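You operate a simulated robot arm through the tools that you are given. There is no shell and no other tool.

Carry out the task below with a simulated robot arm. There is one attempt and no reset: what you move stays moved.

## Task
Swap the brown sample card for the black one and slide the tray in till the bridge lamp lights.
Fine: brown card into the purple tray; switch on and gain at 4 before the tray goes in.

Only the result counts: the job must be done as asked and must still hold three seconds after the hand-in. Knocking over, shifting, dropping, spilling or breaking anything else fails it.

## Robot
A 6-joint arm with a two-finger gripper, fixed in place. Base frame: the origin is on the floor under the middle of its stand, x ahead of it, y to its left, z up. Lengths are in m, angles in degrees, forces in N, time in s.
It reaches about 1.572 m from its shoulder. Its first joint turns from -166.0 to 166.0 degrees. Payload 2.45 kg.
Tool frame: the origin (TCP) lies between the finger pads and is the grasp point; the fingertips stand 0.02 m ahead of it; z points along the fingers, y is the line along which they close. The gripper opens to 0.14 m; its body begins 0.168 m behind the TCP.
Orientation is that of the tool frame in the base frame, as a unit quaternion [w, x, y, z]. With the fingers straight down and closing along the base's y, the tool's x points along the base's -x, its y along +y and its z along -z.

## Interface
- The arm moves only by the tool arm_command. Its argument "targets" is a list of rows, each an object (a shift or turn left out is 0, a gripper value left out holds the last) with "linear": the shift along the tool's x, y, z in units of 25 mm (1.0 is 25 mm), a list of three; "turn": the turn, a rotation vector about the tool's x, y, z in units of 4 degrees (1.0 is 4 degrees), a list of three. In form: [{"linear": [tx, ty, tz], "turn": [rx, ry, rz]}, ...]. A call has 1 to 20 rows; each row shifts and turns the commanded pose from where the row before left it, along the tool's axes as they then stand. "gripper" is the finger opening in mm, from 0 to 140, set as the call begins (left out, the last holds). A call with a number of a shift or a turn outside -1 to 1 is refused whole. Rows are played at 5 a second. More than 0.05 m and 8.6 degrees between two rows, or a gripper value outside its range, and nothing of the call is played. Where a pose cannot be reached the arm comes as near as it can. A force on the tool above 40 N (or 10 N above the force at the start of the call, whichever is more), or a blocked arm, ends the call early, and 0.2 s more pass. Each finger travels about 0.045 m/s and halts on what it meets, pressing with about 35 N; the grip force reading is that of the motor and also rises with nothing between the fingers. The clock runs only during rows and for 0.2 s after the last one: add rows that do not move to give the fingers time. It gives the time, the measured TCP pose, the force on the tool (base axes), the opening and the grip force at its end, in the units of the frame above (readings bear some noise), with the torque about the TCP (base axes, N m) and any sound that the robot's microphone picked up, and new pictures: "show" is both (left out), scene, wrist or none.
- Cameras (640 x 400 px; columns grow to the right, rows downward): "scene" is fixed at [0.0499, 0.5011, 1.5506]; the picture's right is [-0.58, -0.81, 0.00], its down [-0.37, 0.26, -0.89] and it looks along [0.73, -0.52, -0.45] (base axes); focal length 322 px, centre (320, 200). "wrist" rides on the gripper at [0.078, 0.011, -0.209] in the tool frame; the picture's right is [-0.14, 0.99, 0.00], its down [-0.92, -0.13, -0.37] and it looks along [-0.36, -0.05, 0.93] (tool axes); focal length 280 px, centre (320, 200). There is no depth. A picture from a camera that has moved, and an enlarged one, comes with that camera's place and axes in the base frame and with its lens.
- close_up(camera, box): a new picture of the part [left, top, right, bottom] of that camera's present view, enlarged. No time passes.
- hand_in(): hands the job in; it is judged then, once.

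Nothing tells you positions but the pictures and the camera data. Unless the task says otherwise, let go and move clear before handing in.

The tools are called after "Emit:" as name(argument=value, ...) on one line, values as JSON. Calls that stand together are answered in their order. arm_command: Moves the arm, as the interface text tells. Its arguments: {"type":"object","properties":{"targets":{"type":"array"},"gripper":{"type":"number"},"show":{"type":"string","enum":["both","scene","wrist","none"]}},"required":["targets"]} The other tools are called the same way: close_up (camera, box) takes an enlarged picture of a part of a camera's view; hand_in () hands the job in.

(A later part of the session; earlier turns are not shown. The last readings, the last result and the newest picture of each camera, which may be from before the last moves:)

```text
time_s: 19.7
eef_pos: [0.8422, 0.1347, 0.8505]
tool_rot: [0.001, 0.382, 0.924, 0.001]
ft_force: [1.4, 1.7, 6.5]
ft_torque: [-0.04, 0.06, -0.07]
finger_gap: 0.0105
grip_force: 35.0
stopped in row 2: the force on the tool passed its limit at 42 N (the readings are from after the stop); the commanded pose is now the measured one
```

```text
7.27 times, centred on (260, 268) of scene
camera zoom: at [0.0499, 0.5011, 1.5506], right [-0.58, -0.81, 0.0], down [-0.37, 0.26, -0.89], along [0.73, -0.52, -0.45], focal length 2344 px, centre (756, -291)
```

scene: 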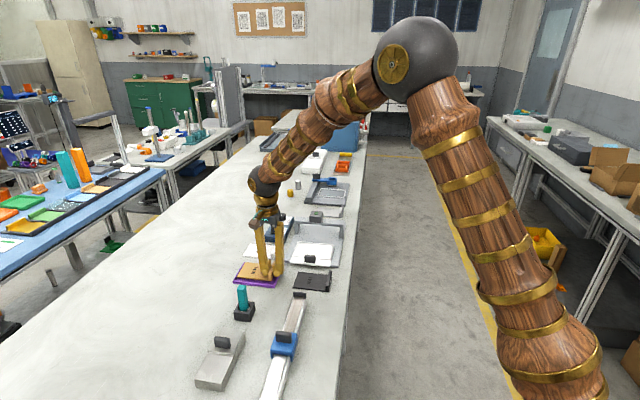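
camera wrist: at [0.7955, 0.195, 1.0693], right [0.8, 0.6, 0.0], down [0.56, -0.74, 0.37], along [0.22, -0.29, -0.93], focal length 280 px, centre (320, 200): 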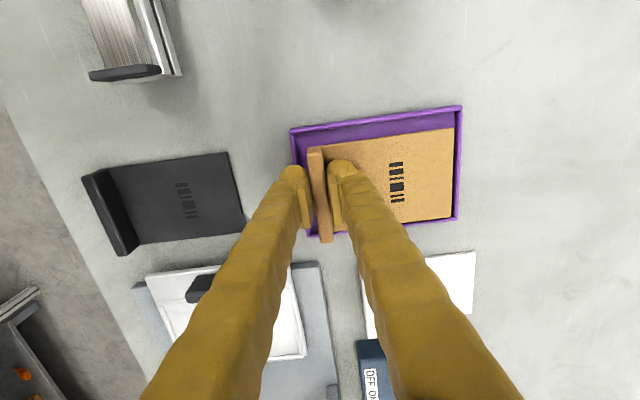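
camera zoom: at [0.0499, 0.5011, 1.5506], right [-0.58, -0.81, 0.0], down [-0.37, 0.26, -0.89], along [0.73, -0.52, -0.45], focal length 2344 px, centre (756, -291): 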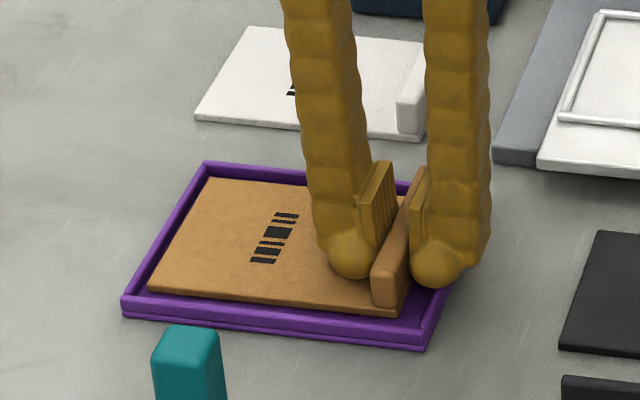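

The outer finger has met the purple rim, with the card just above the tray floor. I'll back up about 2 mm to unload the rim, then open.

Emit:
arm_command(targets=[{"linear": [0, 0, -0.08]}, {}], show="none")

Emit:
arm_command(targets=[{}, {}, {}], gripper=40)

Emit:
close_up(camera="scene", box=[225, 240, 295, 295])

Emit:
close_up(camera="wrist", box=[260, 80, 480, 260])

```text
time_s: 20.3
eef_pos: [0.8411, 0.1341, 0.8528]
tool_rot: [0.001, 0.383, 0.924, 0.001]
ft_force: [0.7, 0.0, -0.4]
ft_torque: [0.0, 0.03, 0.01]
finger_gap: 0.0104
grip_force: 35.2
```

```text
time_s: 21.1
eef_pos: [0.8421, 0.135, 0.8536]
tool_rot: [0.001, 0.382, 0.924, 0.0]
ft_force: [0.2, -0.4, 0.6]
ft_torque: [-0.02, 0.0, -0.01]
finger_gap: 0.0399
grip_force: 0.0
camera wrist: at [0.7942, 0.1981, 1.0618], right [0.8, 0.6, 0.0], down [0.56, -0.74, 0.37], along [0.22, -0.29, -0.93], focal length 280 px, centre (320, 200)
```

scene: 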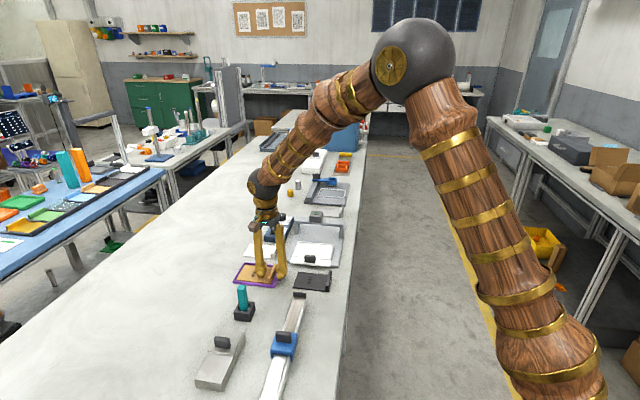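
wrist: 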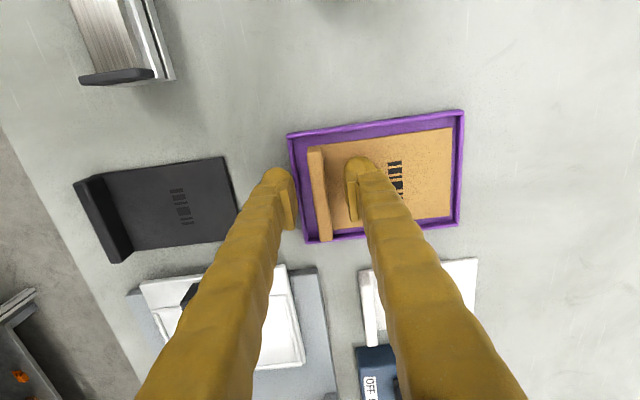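

```text
7.27 times, centred on (260, 268) of scene
camera zoom: at [0.0499, 0.5011, 1.5506], right [-0.58, -0.81, 0.0], down [-0.37, 0.26, -0.89], along [0.73, -0.52, -0.45], focal length 2344 px, centre (756, -291)
```

zoom: 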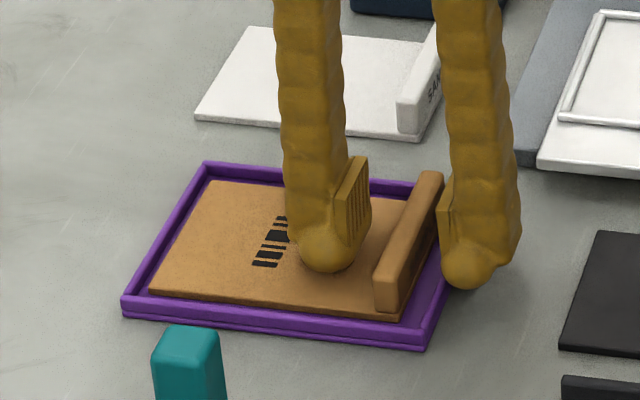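

```text
2.22 times, centred on (370, 170) of wrist
camera zoom: at [0.7942, 0.1981, 1.0618], right [0.8, 0.6, 0.0], down [0.56, -0.74, 0.37], along [0.22, -0.29, -0.93], focal length 623 px, centre (209, 267)
```

zoom: 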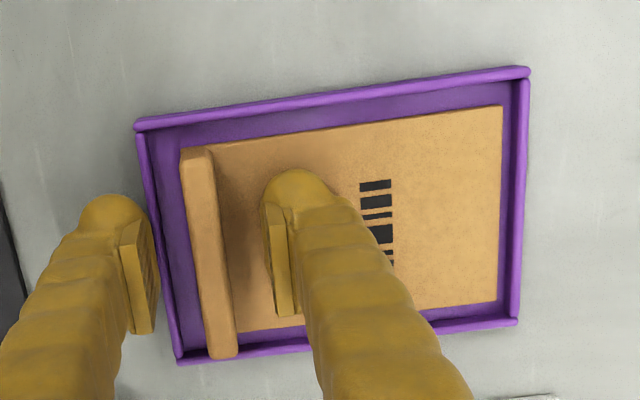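

The brown card now lies in the purple tray. I'll lift clear and go over the black card's tab near (0.710, -0.007).

Emit:
arm_command(targets=[{"linear": [0, 0, -0.5]}, {"linear": [0, 0, -0.9]}, {"linear": [0, 0, -0.9]}, {"linear": [0, 0, -0.7]}, {"linear": [-0.03, -0.97, 0]}, {"linear": [-0.03, -0.97, 0]}, {"linear": [-0.03, -0.97, 0]}, {"linear": [-0.03, -0.97, 0]}, {"linear": [-0.03, -0.97, 0]}, {"linear": [-0.03, -0.97, 0]}, {"linear": [-0.03, -0.97, 0]}, {"linear": [-0.03, -0.97, 0]}], gripper=60)

Emit:
close_up(camera="wrist", box=[220, 60, 460, 260])

Emit:
close_up(camera="scene", box=[225, 230, 345, 300])

```text
time_s: 23.7
eef_pos: [0.7102, -0.0077, 0.9284]
tool_rot: [0.001, 0.382, 0.924, 0.0]
ft_force: [-0.2, 0.1, 0.3]
ft_torque: [0.01, 0.01, 0.02]
finger_gap: 0.0602
grip_force: 0.0
camera wrist: at [0.6615, 0.0553, 1.1363], right [0.8, 0.6, 0.0], down [0.56, -0.74, 0.37], along [0.23, -0.29, -0.93], focal length 280 px, centre (320, 200)
```

scene: 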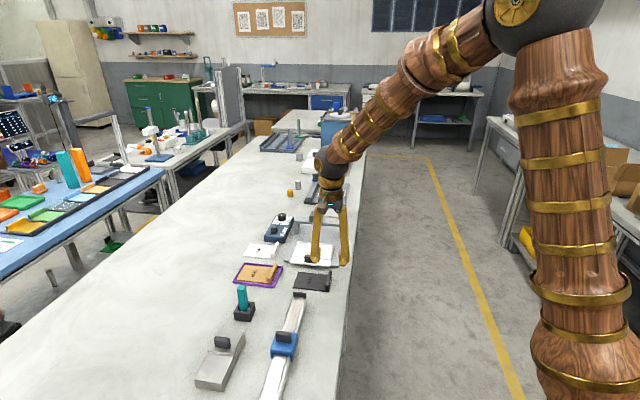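
wrist: 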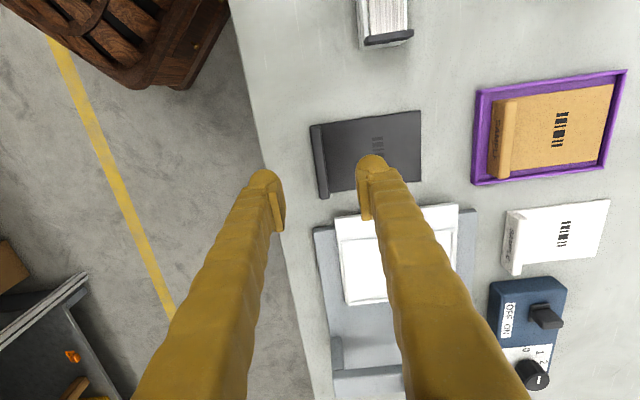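

```text
2.00 times, centred on (340, 160) of wrist
camera zoom: at [0.6615, 0.0553, 1.1363], right [0.8, 0.6, 0.0], down [0.56, -0.74, 0.37], along [0.23, -0.29, -0.93], focal length 561 px, centre (280, 280)
```

zoom: 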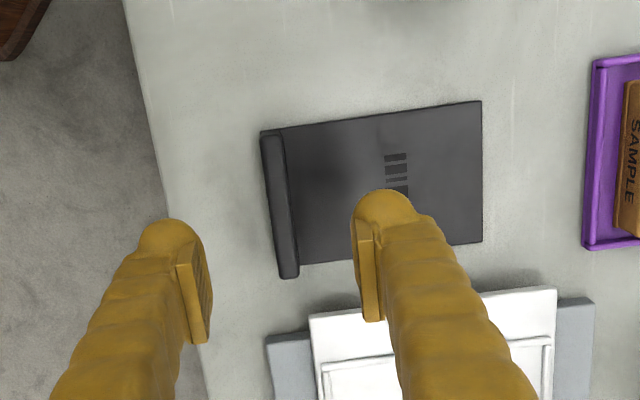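

```text
5.33 times, centred on (285, 265) of scene
camera zoom: at [0.0499, 0.5011, 1.5506], right [-0.58, -0.81, 0.0], down [-0.37, 0.26, -0.89], along [0.73, -0.52, -0.45], focal length 1719 px, centre (507, -147)
```

zoom: 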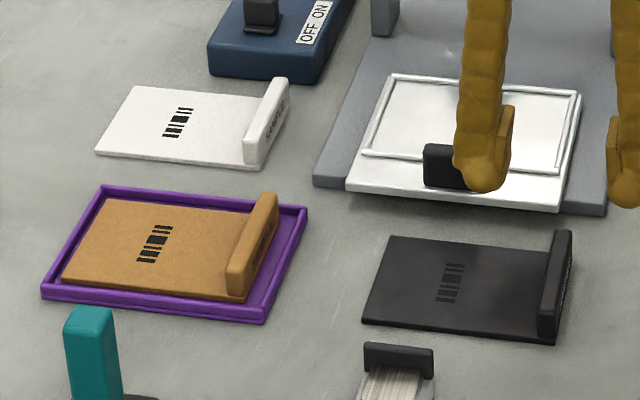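

The black tab is centred sideways. I'll shift about 4.5 mm along it and descend.

Emit:
arm_command(targets=[{"linear": [0.18, 0, 0.8]}, {"linear": [0, 0, 0.9]}, {"linear": [0, 0, 0.8]}, {"linear": [0, 0, 0.6]}, {}])

Emit:
close_up(camera="wrist", box=[220, 60, 460, 260])

Emit:
close_up(camera="scene", box=[285, 240, 350, 300])

```text
time_s: 24.9
eef_pos: [0.7075, -0.0047, 0.8504]
tool_rot: [0.002, 0.383, 0.924, 0.0]
ft_force: [-0.8, 0.9, -0.6]
ft_torque: [0.0, 0.02, 0.0]
finger_gap: 0.0602
grip_force: 0.0
camera wrist: at [0.6596, 0.0596, 1.0589], right [0.8, 0.6, 0.0], down [0.56, -0.74, 0.37], along [0.22, -0.29, -0.93], focal length 280 px, centre (320, 200)
```

scene: 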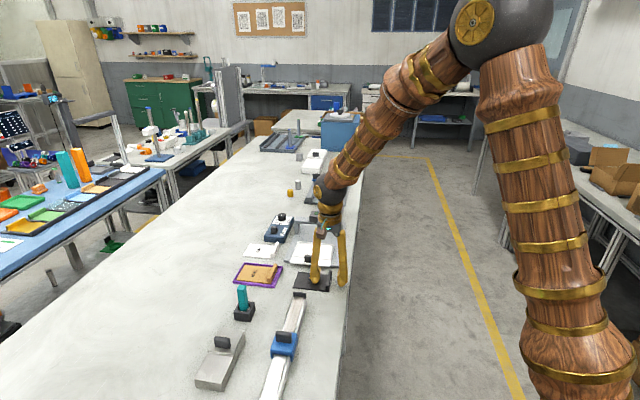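
wrist: 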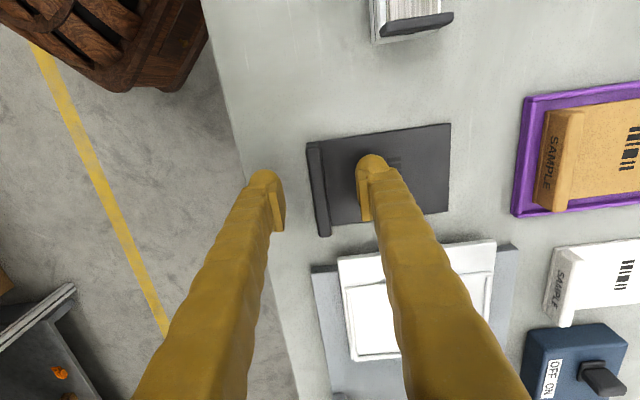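

```text
2.00 times, centred on (340, 160) of wrist
camera zoom: at [0.6596, 0.0596, 1.0589], right [0.8, 0.6, 0.0], down [0.56, -0.74, 0.37], along [0.22, -0.29, -0.93], focal length 561 px, centre (280, 280)
```

zoom: 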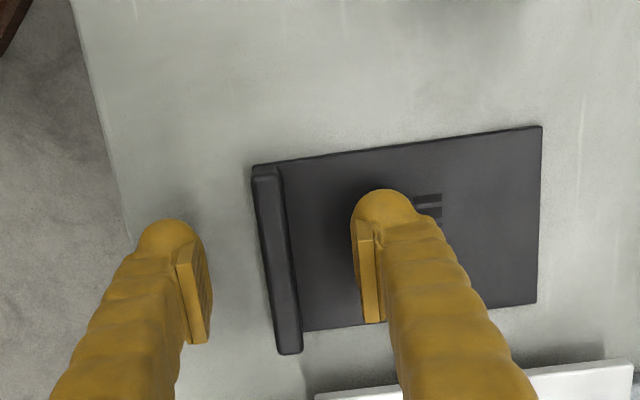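

```text
6.67 times, centred on (318, 270) of scene
camera zoom: at [0.0499, 0.5011, 1.5506], right [-0.58, -0.81, 0.0], down [-0.37, 0.26, -0.89], along [0.73, -0.52, -0.45], focal length 2149 px, centre (337, -267)
```

zoom: 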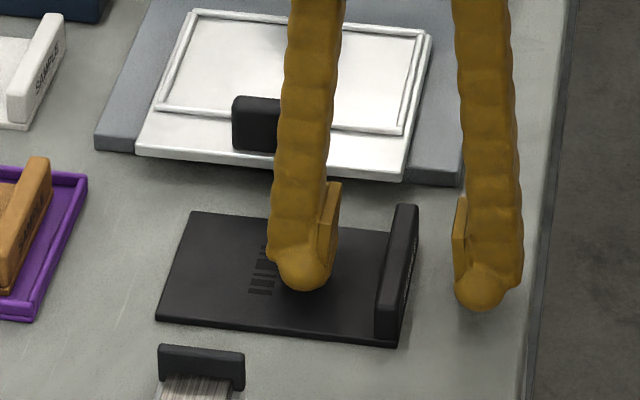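

Emit:
arm_command(targets=[{"linear": [0, 0, 0.1]}, {}], show="none")

Emit:
arm_command(targets=[{"linear": [0, 0, 0.08]}, {}], show="none")

Emit:
close_up(camera="scene", box=[285, 240, 350, 300])

```text
time_s: 25.5
eef_pos: [0.7081, -0.0038, 0.8472]
tool_rot: [0.001, 0.383, 0.924, 0.0]
ft_force: [-0.3, -0.5, 0.4]
ft_torque: [0.02, -0.01, 0.0]
finger_gap: 0.0603
grip_force: 0.1
```

```text
time_s: 26.1
eef_pos: [0.7071, -0.0042, 0.8448]
tool_rot: [0.001, 0.383, 0.924, 0.001]
ft_force: [0.1, -0.6, 0.7]
ft_torque: [-0.02, -0.02, -0.03]
finger_gap: 0.0599
grip_force: 0.2
```

```text
6.67 times, centred on (318, 270) of scene
camera zoom: at [0.0499, 0.5011, 1.5506], right [-0.58, -0.81, 0.0], down [-0.37, 0.26, -0.89], along [0.73, -0.52, -0.45], focal length 2149 px, centre (337, -267)
```

zoom: 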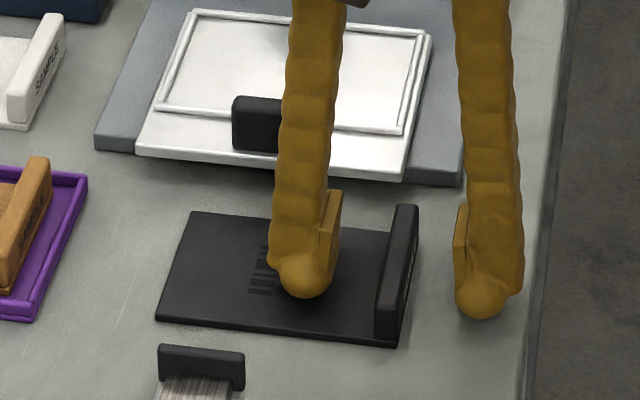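

Emit:
arm_command(targets=[{"linear": [0, 0, 0.08]}, {}], show="none")

```text
time_s: 26.7
eef_pos: [0.7059, -0.0042, 0.8442]
tool_rot: [0.001, 0.383, 0.924, 0.001]
ft_force: [-0.9, -2.2, 7.3]
ft_torque: [0.2, -0.2, -0.02]
finger_gap: 0.0598
grip_force: 0.0
```

The inner finger has touched the card surface lightly. I'll raise about 1.5 mm and close on the black tab.

Emit:
arm_command(targets=[{"linear": [0, 0, -0.08]}, {}], show="none")

Emit:
arm_command(targets=[{}, {}, {}, {}, {}, {}], gripper=0, show="none")

Emit:
arm_command(targets=[{"linear": [0, 0, -0.2]}, {"linear": [0, 0, -0.5]}, {"linear": [0, 0, -0.8]}, {"linear": [0, 0, -0.8]}, {"linear": [0, 0, -0.8]}, {"linear": [0, 0, -0.9]}])

Emit:
close_up(camera="wrist", box=[220, 60, 460, 300])

Emit:
close_up(camera="scene", box=[275, 220, 355, 300])

```text
time_s: 27.3
eef_pos: [0.7058, -0.004, 0.8452]
tool_rot: [0.002, 0.384, 0.924, 0.001]
ft_force: [-0.8, -0.9, -0.2]
ft_torque: [-0.02, 0.0, 0.0]
finger_gap: 0.0602
grip_force: 0.0
```

```text
time_s: 28.7
eef_pos: [0.7057, -0.0047, 0.8447]
tool_rot: [0.001, 0.382, 0.924, 0.0]
ft_force: [-0.2, 0.0, -0.3]
ft_torque: [0.02, 0.0, 0.01]
finger_gap: 0.0108
grip_force: 34.8
```

```text
time_s: 30.1
eef_pos: [0.7082, -0.0025, 0.945]
tool_rot: [0.001, 0.383, 0.924, 0.0]
ft_force: [0.9, -0.1, -1.1]
ft_torque: [-0.02, 0.05, -0.02]
finger_gap: 0.0108
grip_force: 35.0
camera wrist: at [0.6598, 0.0605, 1.1537], right [0.8, 0.6, 0.0], down [0.56, -0.74, 0.37], along [0.22, -0.29, -0.93], focal length 280 px, centre (320, 200)
```

scene: 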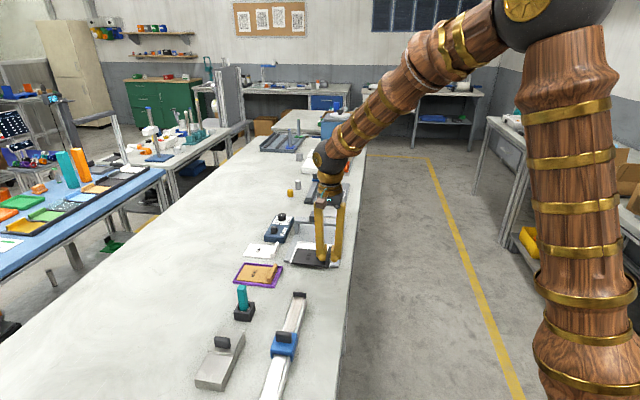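
wrist: 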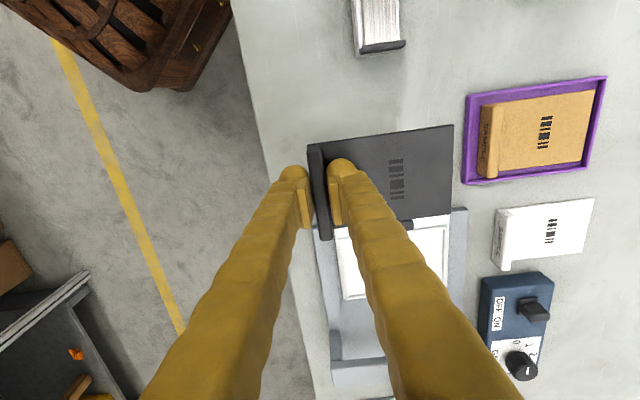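

```text
1.67 times, centred on (340, 180) of wrist
camera zoom: at [0.6598, 0.0605, 1.1537], right [0.8, 0.6, 0.0], down [0.56, -0.74, 0.37], along [0.22, -0.29, -0.93], focal length 467 px, centre (287, 233)
```

zoom: 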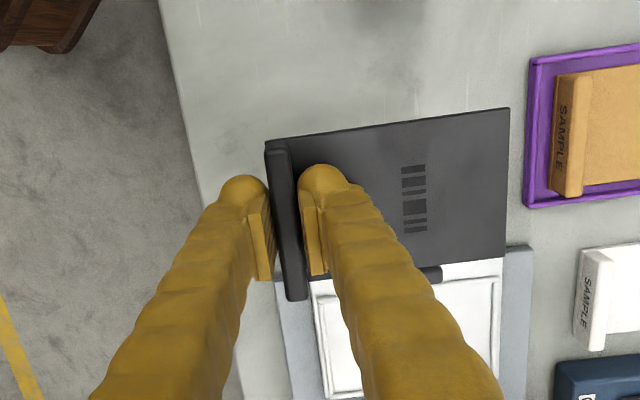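

```text
5.00 times, centred on (315, 260) of scene
camera zoom: at [0.0499, 0.5011, 1.5506], right [-0.58, -0.81, 0.0], down [-0.37, 0.26, -0.89], along [0.73, -0.52, -0.45], focal length 1612 px, centre (345, -100)
```

zoom: 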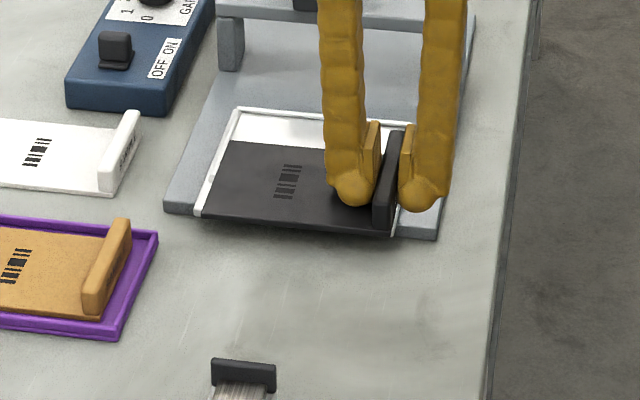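

The black card is held level. Its place in the grip matches how I held the brown card, so I'll carry it over the white slide tray to the same TCP spot (about 0.825, -0.0875).

Emit:
arm_command(targets=[{"linear": [-0.4, 0.1, 0]}, {"linear": [-0.8, 0.12, 0]}, {"linear": [-0.8, 0.12, 0]}, {"linear": [-0.8, 0.12, 0]}, {"linear": [-0.8, 0.12, 0]}, {"linear": [-0.8, 0.12, 0]}, {"linear": [-0.8, 0.12, 0]}, {"linear": [-0.51, 0.09, 0]}, {}], show="wrist")

Emit:
arm_command(targets=[{"linear": [0, 0, 0.8]}, {"linear": [0, 0, 0.8]}, {}])

Emit:
close_up(camera="wrist", box=[220, 60, 480, 260])

Emit:
close_up(camera="scene", box=[285, 215, 350, 270])

```text
time_s: 32.1
eef_pos: [0.8238, -0.0905, 0.9455]
tool_rot: [0.002, 0.383, 0.924, 0.001]
ft_force: [1.0, -0.1, -0.8]
ft_torque: [-0.03, -0.01, -0.01]
finger_gap: 0.0105
grip_force: 35.2
camera wrist: at [0.776, -0.0258, 1.155], right [0.8, 0.6, 0.0], down [0.56, -0.74, 0.37], along [0.22, -0.29, -0.93], focal length 280 px, centre (320, 200)
```

wrist: 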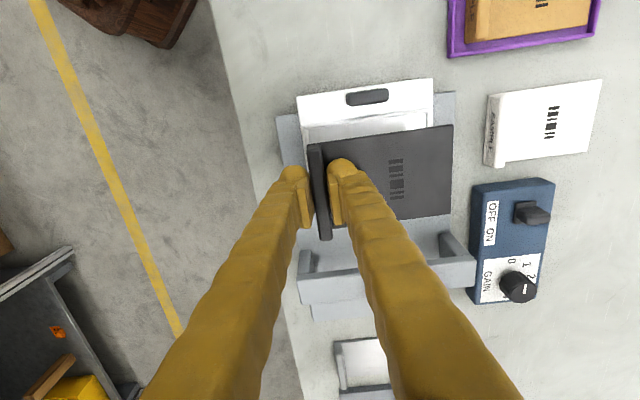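

```text
time_s: 32.9
eef_pos: [0.8223, -0.0893, 0.9054]
tool_rot: [0.001, 0.383, 0.924, 0.001]
ft_force: [0.0, 0.6, -0.4]
ft_torque: [-0.01, 0.02, 0.01]
finger_gap: 0.0106
grip_force: 35.2
camera wrist: at [0.7754, -0.0264, 1.1141], right [0.8, 0.6, 0.0], down [0.56, -0.74, 0.37], along [0.22, -0.29, -0.93], focal length 280 px, centre (320, 200)
```

scene: 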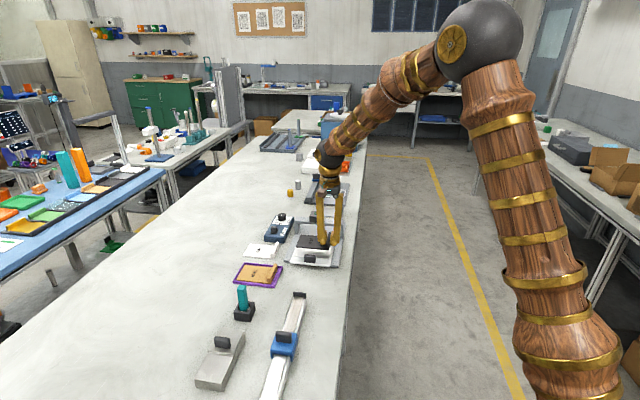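
wrist: 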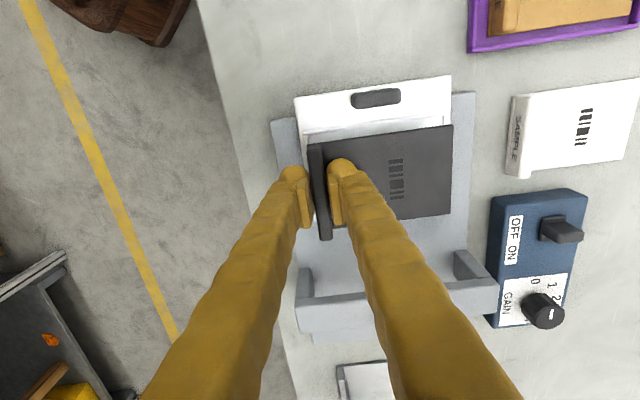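

```text
2.00 times, centred on (350, 160) of wrist
camera zoom: at [0.7754, -0.0264, 1.1141], right [0.8, 0.6, 0.0], down [0.56, -0.74, 0.37], along [0.22, -0.29, -0.93], focal length 561 px, centre (260, 280)
```

zoom: 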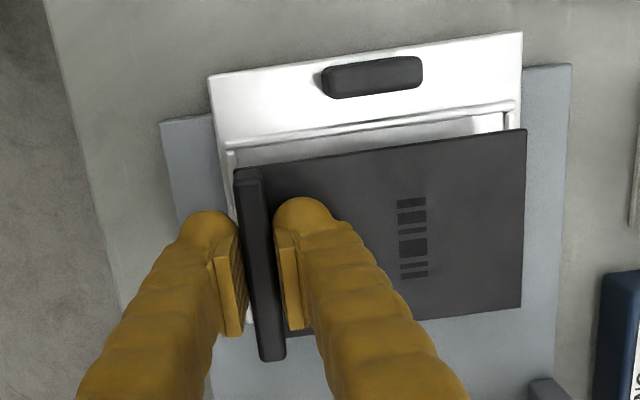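

```text
7.27 times, centred on (318, 242) of scene
camera zoom: at [0.0499, 0.5011, 1.5506], right [-0.58, -0.81, 0.0], down [-0.37, 0.26, -0.89], along [0.73, -0.52, -0.45], focal length 2344 px, centre (338, -109)
```

zoom: 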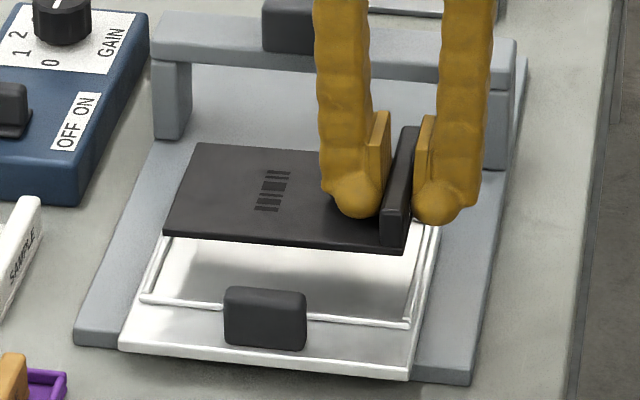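

The card needs about 4 mm shift toward the left (tool +y) to match the recess. I'll shift and lower to just above the tray.

Emit:
arm_command(targets=[{"linear": [0, 0.17, 0.2]}, {"linear": [0, 0, 0.5]}, {"linear": [0, 0, 0.4]}, {}])

Emit:
close_up(camera="wrist", box=[240, 70, 480, 270])

Emit:
close_up(camera="scene", box=[292, 222, 347, 268])

```text
time_s: 33.9
eef_pos: [0.8262, -0.0862, 0.8785]
tool_rot: [0.001, 0.382, 0.924, 0.001]
ft_force: [0.3, 0.1, -0.2]
ft_torque: [-0.03, 0.0, -0.01]
finger_gap: 0.0107
grip_force: 35.0
camera wrist: at [0.7791, -0.0224, 1.0868], right [0.8, 0.6, 0.0], down [0.56, -0.74, 0.37], along [0.22, -0.29, -0.93], focal length 280 px, centre (320, 200)
```

scene: 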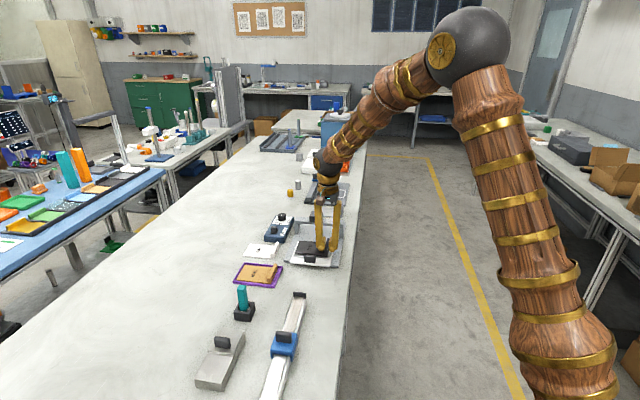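
wrist: 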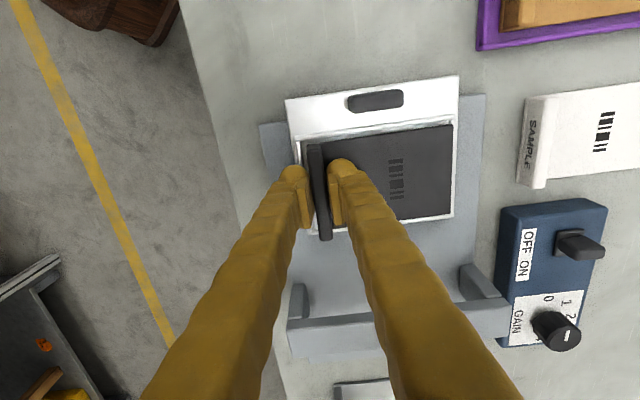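

```text
2.00 times, centred on (360, 170) of wrist
camera zoom: at [0.7791, -0.0224, 1.0868], right [0.8, 0.6, 0.0], down [0.56, -0.74, 0.37], along [0.22, -0.29, -0.93], focal length 561 px, centre (240, 260)
```

zoom: 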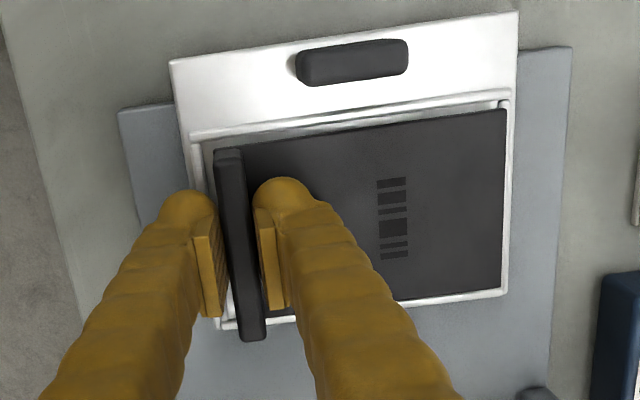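

```text
8.70 times, centred on (320, 245) of scene
camera zoom: at [0.0499, 0.5011, 1.5506], right [-0.58, -0.81, 0.0], down [-0.37, 0.26, -0.89], along [0.73, -0.52, -0.45], focal length 2803 px, centre (324, -191)
```

zoom: 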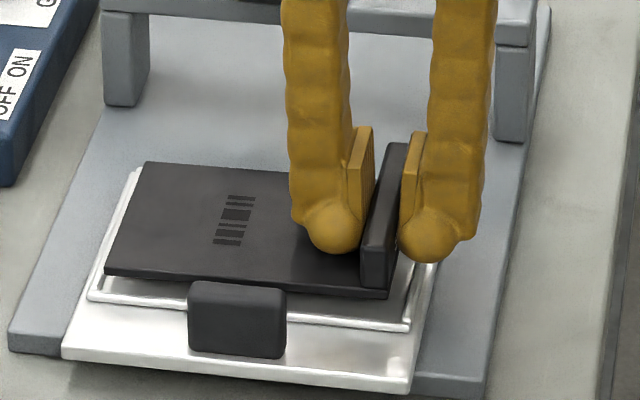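

The card is about 2 mm too far to the left now; I'll correct it and lower in small steps watching for contact.

Emit:
arm_command(targets=[{"linear": [-0.03, -0.07, 0.1]}, {"linear": [0, 0, 0.1]}, {}], show="none")

Emit:
close_up(camera="wrist", box=[260, 80, 480, 260])

Emit:
close_up(camera="scene", box=[292, 222, 347, 268])

```text
time_s: 34.7
eef_pos: [0.8254, -0.0873, 0.8744]
tool_rot: [0.001, 0.382, 0.924, 0.0]
ft_force: [0.5, -0.6, -1.4]
ft_torque: [0.01, 0.04, 0.0]
finger_gap: 0.0105
grip_force: 34.7
```

```text
2.22 times, centred on (370, 170) of wrist
camera zoom: at [0.7784, -0.0245, 1.0824], right [0.8, 0.6, 0.0], down [0.56, -0.74, 0.37], along [0.22, -0.29, -0.93], focal length 623 px, centre (209, 267)
```

zoom: 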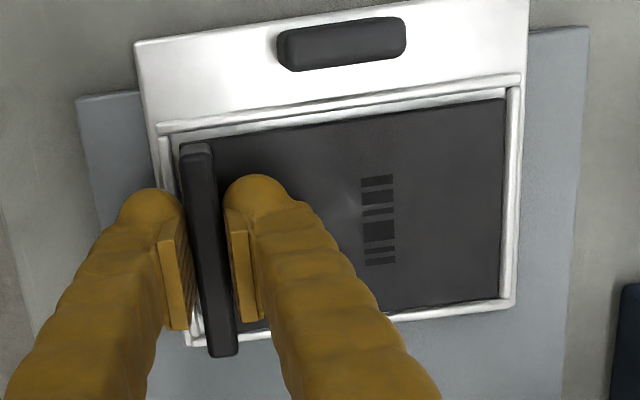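

```text
8.70 times, centred on (320, 245) of scene
camera zoom: at [0.0499, 0.5011, 1.5506], right [-0.58, -0.81, 0.0], down [-0.37, 0.26, -0.89], along [0.73, -0.52, -0.45], focal length 2803 px, centre (324, -191)
```

zoom: 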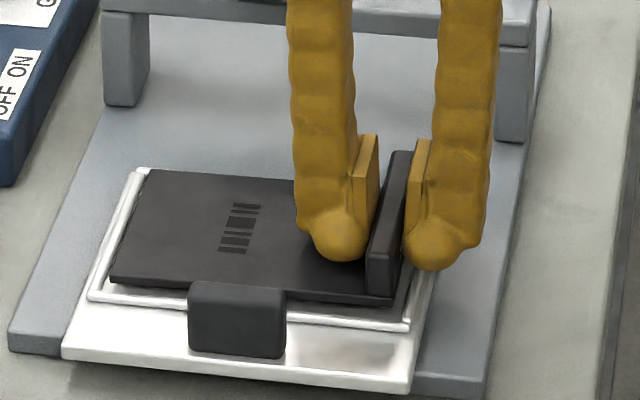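

Emit:
arm_command(targets=[{"linear": [0, 0, 0.1]}, {}], show="none")

Emit:
arm_command(targets=[{"linear": [0, 0, 0.08]}, {}], show="none")

Emit:
close_up(camera="scene", box=[292, 222, 347, 268])

Emit:
close_up(camera="wrist", box=[260, 80, 480, 260])

```text
time_s: 35.3
eef_pos: [0.8257, -0.0878, 0.8692]
tool_rot: [0.001, 0.383, 0.924, 0.0]
ft_force: [-0.2, -0.2, -0.5]
ft_torque: [-0.03, 0.02, 0.0]
finger_gap: 0.0105
grip_force: 35.4
```

```text
time_s: 35.9
eef_pos: [0.8261, -0.0872, 0.8691]
tool_rot: [0.0, 0.383, 0.924, 0.001]
ft_force: [0.4, 0.4, -0.7]
ft_torque: [-0.05, 0.02, 0.0]
finger_gap: 0.0104
grip_force: 34.4
```

```text
8.70 times, centred on (320, 245) of scene
camera zoom: at [0.0499, 0.5011, 1.5506], right [-0.58, -0.81, 0.0], down [-0.37, 0.26, -0.89], along [0.73, -0.52, -0.45], focal length 2803 px, centre (324, -191)
```

zoom: 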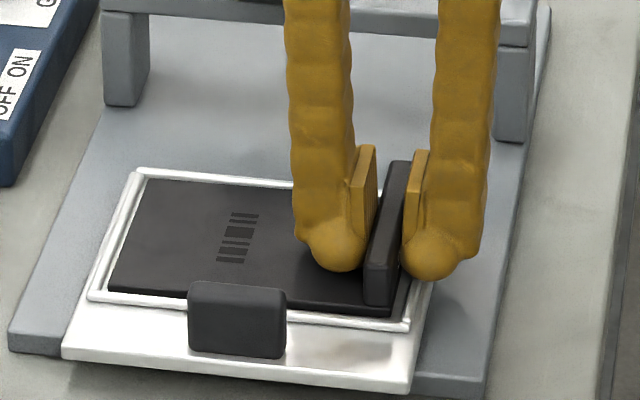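

```text
2.22 times, centred on (370, 170) of wrist
camera zoom: at [0.7786, -0.0236, 1.0774], right [0.8, 0.6, 0.0], down [0.56, -0.74, 0.37], along [0.22, -0.29, -0.93], focal length 623 px, centre (209, 267)
```

zoom: 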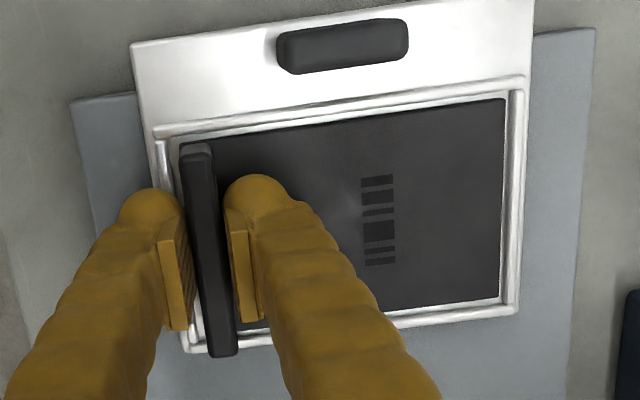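

The card is entering the recess. I'll lower a little more until it seats.

Emit:
arm_command(targets=[{"linear": [0, 0, 0.06]}, {}], show="none")

Emit:
arm_command(targets=[{"linear": [0, 0, 0.05]}, {}], show="none")

```text
time_s: 36.5
eef_pos: [0.8257, -0.0867, 0.8669]
tool_rot: [0.001, 0.382, 0.924, 0.001]
ft_force: [-0.4, -0.4, -0.4]
ft_torque: [-0.02, -0.01, -0.01]
finger_gap: 0.0105
grip_force: 34.3
```

```text
time_s: 37.1
eef_pos: [0.8257, -0.0866, 0.8668]
tool_rot: [0.001, 0.383, 0.924, 0.001]
ft_force: [0.2, -0.6, 12.6]
ft_torque: [0.07, 0.08, -0.01]
finger_gap: 0.0106
grip_force: 34.8
```

It made contact at the expected seated height. I'll unload slightly and release.

Emit:
arm_command(targets=[{"linear": [0, 0, -0.04]}, {}], show="none")

Emit:
arm_command(targets=[{}, {}, {}], gripper=40, show="none")

Emit:
arm_command(targets=[{"linear": [0, 0, -0.4]}, {"linear": [0, 0, -0.8]}, {"linear": [0, 0, -0.9]}, {"linear": [0, 0, -0.9]}])

Emit:
close_up(camera="wrist", box=[240, 60, 480, 260])

Emit:
close_up(camera="scene", box=[292, 222, 347, 268])

```text
time_s: 37.7
eef_pos: [0.8253, -0.0879, 0.8661]
tool_rot: [0.001, 0.382, 0.924, 0.001]
ft_force: [0.6, 0.8, -0.4]
ft_torque: [-0.03, -0.01, 0.01]
finger_gap: 0.0108
grip_force: 35.1
```

```text
time_s: 38.5
eef_pos: [0.8264, -0.0885, 0.8682]
tool_rot: [0.001, 0.383, 0.924, 0.001]
ft_force: [-0.5, -0.5, -0.3]
ft_torque: [0.05, -0.03, 0.0]
finger_gap: 0.0399
grip_force: 0.2
```

```text
time_s: 39.5
eef_pos: [0.8256, -0.0868, 0.9427]
tool_rot: [0.001, 0.382, 0.924, 0.001]
ft_force: [0.5, 0.4, 0.0]
ft_torque: [-0.06, 0.02, 0.02]
finger_gap: 0.0399
grip_force: 0.0
camera wrist: at [0.7778, -0.0235, 1.1515], right [0.8, 0.6, 0.0], down [0.56, -0.74, 0.37], along [0.22, -0.29, -0.93], focal length 280 px, centre (320, 200)
```

scene: 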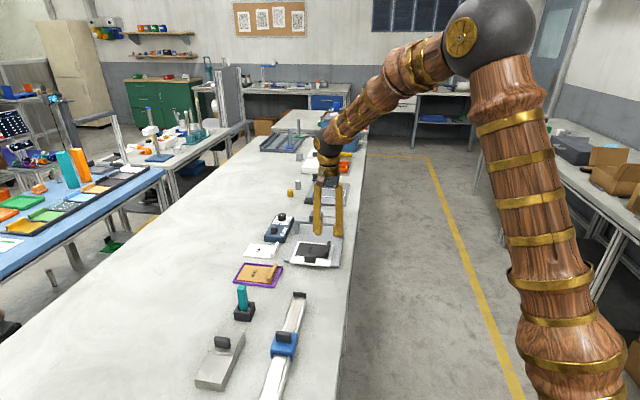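
wrist: 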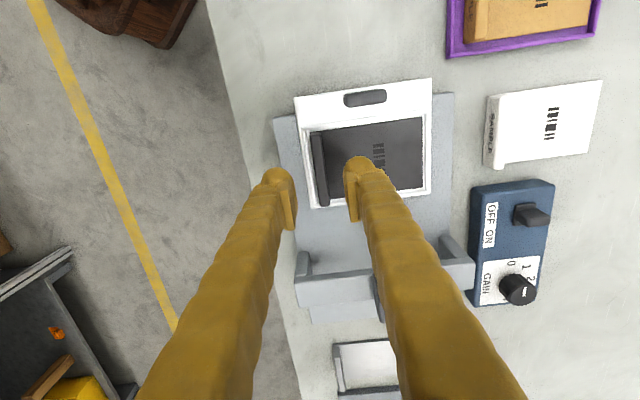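

```text
2.00 times, centred on (360, 160) of wrist
camera zoom: at [0.7778, -0.0235, 1.1515], right [0.8, 0.6, 0.0], down [0.56, -0.74, 0.37], along [0.22, -0.29, -0.93], focal length 561 px, centre (240, 280)
```

zoom: 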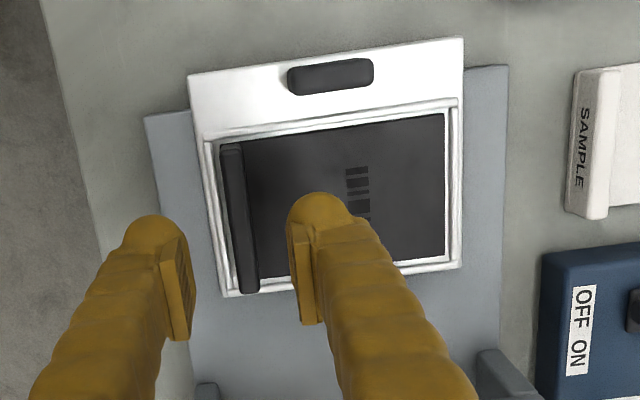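

```text
8.70 times, centred on (320, 245) of scene
camera zoom: at [0.0499, 0.5011, 1.5506], right [-0.58, -0.81, 0.0], down [-0.37, 0.26, -0.89], along [0.73, -0.52, -0.45], focal length 2803 px, centre (324, -191)
```

zoom: 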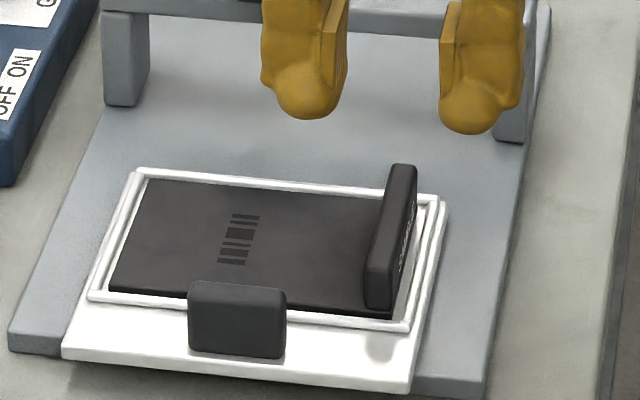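

The black card is seated in the slide tray. Next comes the switch. I take its lever to be near (1.048, 0.013), top at about z 0.877, on a box whose top is about 0.857. I'll move over in front of it at a safe height and look.

Emit:
arm_command(targets=[{"linear": [0, 0.5, -0.8]}, {"linear": [0, 1, 0]}, {"linear": [0, 1, 0]}, {"linear": [0, 1, 0]}, {"linear": [0, 1, 0]}, {"linear": [0, 1, 0]}, {"linear": [0, 1, 0]}, {"linear": [0, 1, 0]}, {"linear": [0, 0.8, 0]}, {"linear": [-0.8, 0.8, 0]}, {"linear": [-0.8, 0, 0]}, {}])

Emit:
close_up(camera="wrist", box=[240, 60, 440, 260])

Emit:
close_up(camera="scene", box=[250, 190, 310, 250])

```text
time_s: 42.1
eef_pos: [1.0139, 0.047, 0.9624]
tool_rot: [0.001, 0.382, 0.924, 0.001]
ft_force: [0.0, 0.6, -0.4]
ft_torque: [-0.02, -0.01, 0.0]
finger_gap: 0.04
grip_force: 0.1
camera wrist: at [0.967, 0.1098, 1.171], right [0.8, 0.6, 0.0], down [0.56, -0.74, 0.37], along [0.22, -0.29, -0.93], focal length 280 px, centre (320, 200)
```

scene: 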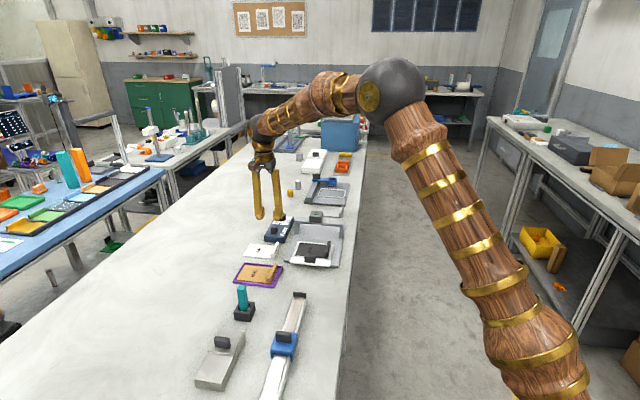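
wrist: 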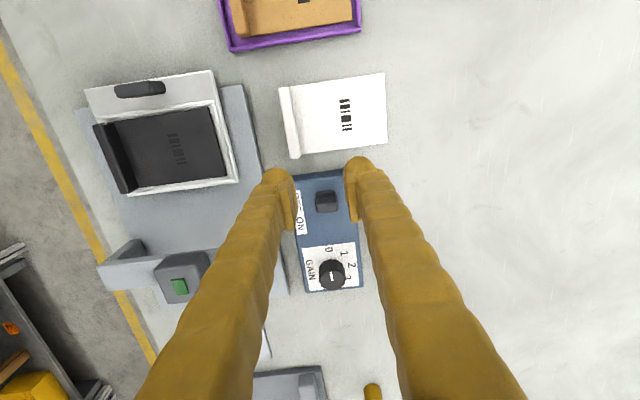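

```text
2.00 times, centred on (340, 160) of wrist
camera zoom: at [0.967, 0.1098, 1.171], right [0.8, 0.6, 0.0], down [0.56, -0.74, 0.37], along [0.22, -0.29, -0.93], focal length 561 px, centre (280, 280)
```

zoom: 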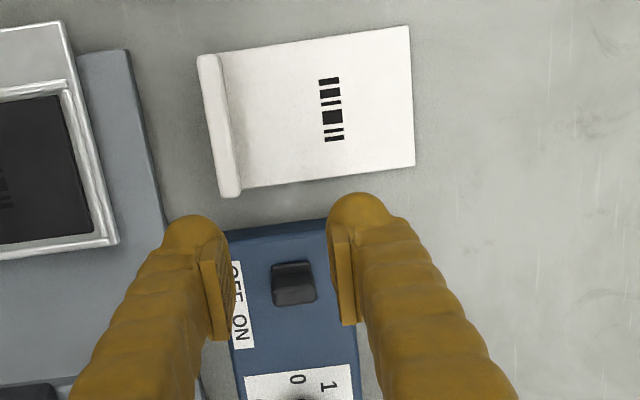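

```text
6.67 times, centred on (280, 220) of scene
camera zoom: at [0.0499, 0.5011, 1.5506], right [-0.58, -0.81, 0.0], down [-0.37, 0.26, -0.89], along [0.73, -0.52, -0.45], focal length 2149 px, centre (587, 67)
```

zoom: 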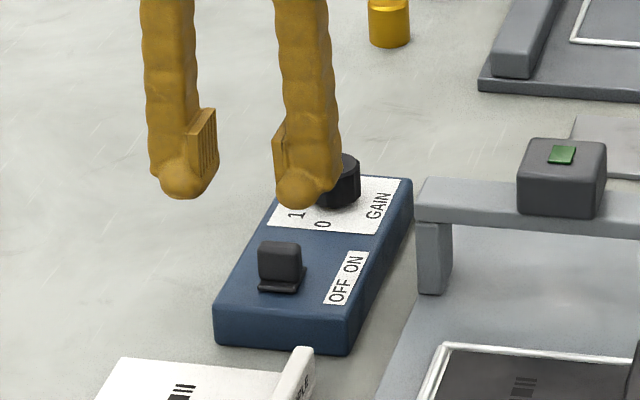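

Emit:
close_up(camera="wrist", box=[285, 160, 375, 300])

Emit:
close_up(camera="scene", box=[266, 220, 296, 242])

```text
2.86 times, centred on (330, 230) of wrist
camera zoom: at [0.967, 0.1098, 1.171], right [0.8, 0.6, 0.0], down [0.56, -0.74, 0.37], along [0.22, -0.29, -0.93], focal length 801 px, centre (291, 114)
```

zoom: 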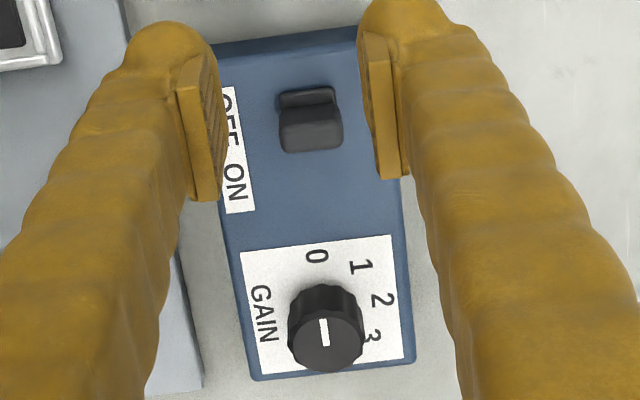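

```text
16.00 times, centred on (281, 231) of scene
camera zoom: at [0.0499, 0.5011, 1.5506], right [-0.58, -0.81, 0.0], down [-0.37, 0.26, -0.89], along [0.73, -0.52, -0.45], focal length 5157 px, centre (944, -296)
```

zoom: 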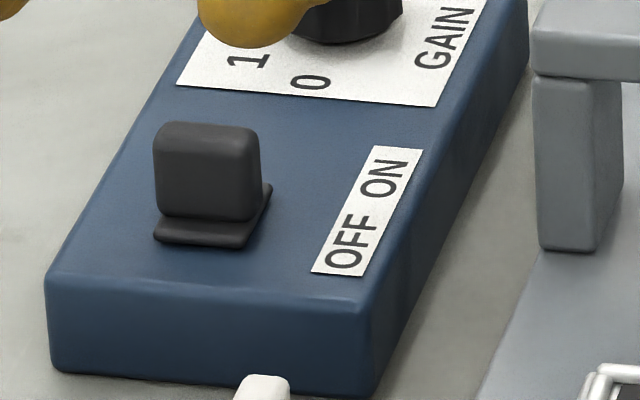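

The switch looks like a slide: an upright lever on a small plate at the OFF end, with ON towards the bridge. I'll close the fingers and lower them in front of the lever, with the tips a few mm above the box top.

Emit:
arm_command(targets=[{"linear": [0, 0.06, 0]}, {}, {}, {"linear": [0, 0, 0.8]}, {"linear": [0, 0, 0.9]}, {"linear": [0, 0, 0.8]}, {"linear": [0, 0, 0.6]}, {}], gripper=0)

Emit:
close_up(camera="wrist", box=[240, 120, 420, 280])

Emit:
close_up(camera="scene", box=[255, 205, 305, 250])

```text
time_s: 43.9
eef_pos: [1.0178, 0.0457, 0.8842]
tool_rot: [0.002, 0.383, 0.924, 0.0]
ft_force: [0.6, 0.0, 0.3]
ft_torque: [-0.01, 0.02, -0.02]
finger_gap: 0.0001
grip_force: 29.6
camera wrist: at [0.9693, 0.1103, 1.0922], right [0.8, 0.6, 0.0], down [0.56, -0.74, 0.37], along [0.22, -0.29, -0.93], focal length 280 px, centre (320, 200)
```

scene: 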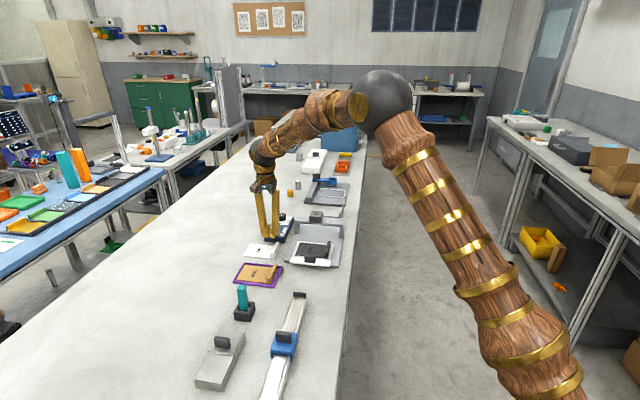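
wrist: 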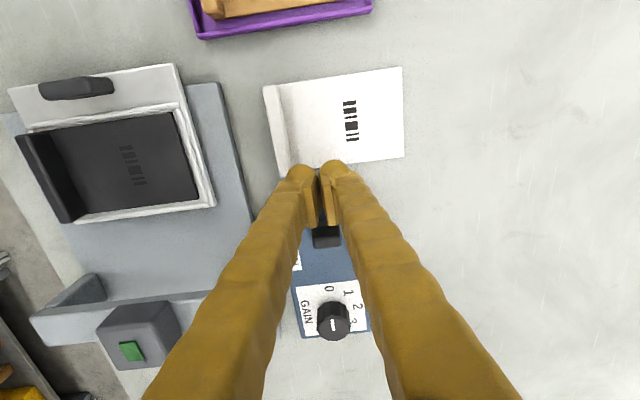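

```text
2.50 times, centred on (330, 200) of wrist
camera zoom: at [0.9693, 0.1103, 1.0922], right [0.8, 0.6, 0.0], down [0.56, -0.74, 0.37], along [0.22, -0.29, -0.93], focal length 701 px, centre (295, 200)
```

zoom: 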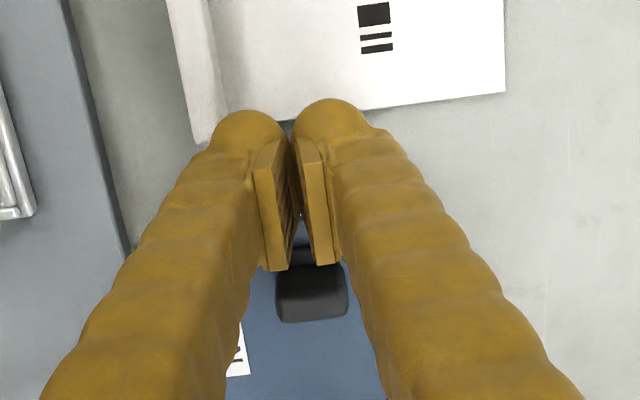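

```text
8.89 times, centred on (280, 228) of scene
camera zoom: at [0.0499, 0.5011, 1.5506], right [-0.58, -0.81, 0.0], down [-0.37, 0.26, -0.89], along [0.73, -0.52, -0.45], focal length 2865 px, centre (676, -44)
```

zoom: 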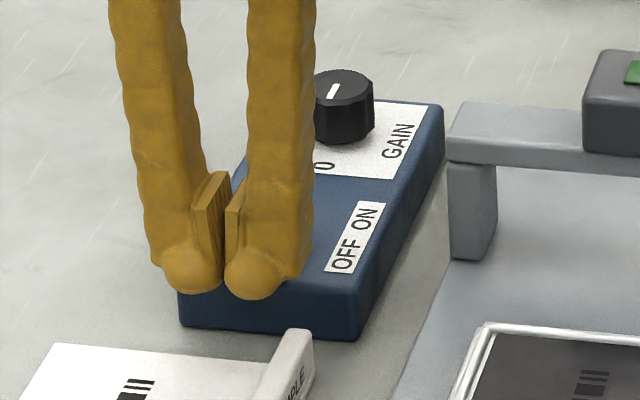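

The closed fingers are in line with the lever. I'll push toward ON (+s, tool −x) slowly, watching force and sound.

Emit:
arm_command(targets=[{"linear": [-0.4, 0, 0]}, {"linear": [-0.3, 0, 0]}, {}], show="none")

Emit:
arm_command(targets=[{"linear": [-0.2, 0, 0]}, {"linear": [-0.2, 0, 0]}], show="wrist")

Emit:
close_up(camera="scene", box=[255, 205, 305, 250])

```text
time_s: 44.7
eef_pos: [1.0294, 0.0331, 0.8839]
tool_rot: [0.001, 0.384, 0.923, 0.002]
ft_force: [0.8, -1.2, -0.6]
ft_torque: [0.0, 0.01, -0.06]
finger_gap: 0.0
grip_force: 29.7
```

```text
time_s: 45.3
eef_pos: [1.0353, 0.0266, 0.8855]
tool_rot: [0.001, 0.382, 0.924, 0.001]
ft_force: [-0.6, -0.1, -0.2]
ft_torque: [-0.03, 0.01, 0.02]
finger_gap: 0.0
grip_force: 30.0
camera wrist: at [0.9886, 0.0897, 1.0942], right [0.8, 0.6, 0.0], down [0.56, -0.74, 0.37], along [0.22, -0.29, -0.93], focal length 280 px, centre (320, 200)
```

wrist: 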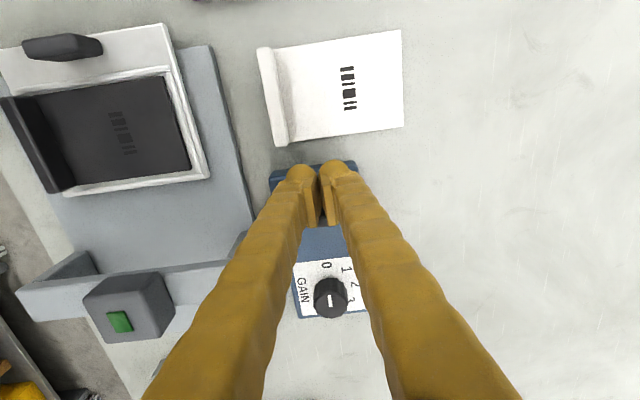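

```text
8.89 times, centred on (280, 228) of scene
camera zoom: at [0.0499, 0.5011, 1.5506], right [-0.58, -0.81, 0.0], down [-0.37, 0.26, -0.89], along [0.73, -0.52, -0.45], focal length 2865 px, centre (676, -44)
```

zoom: 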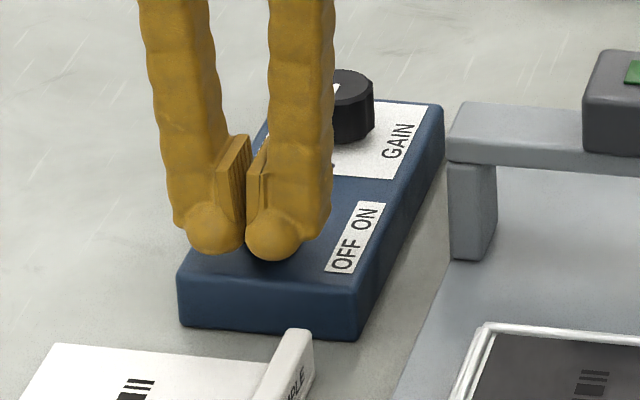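

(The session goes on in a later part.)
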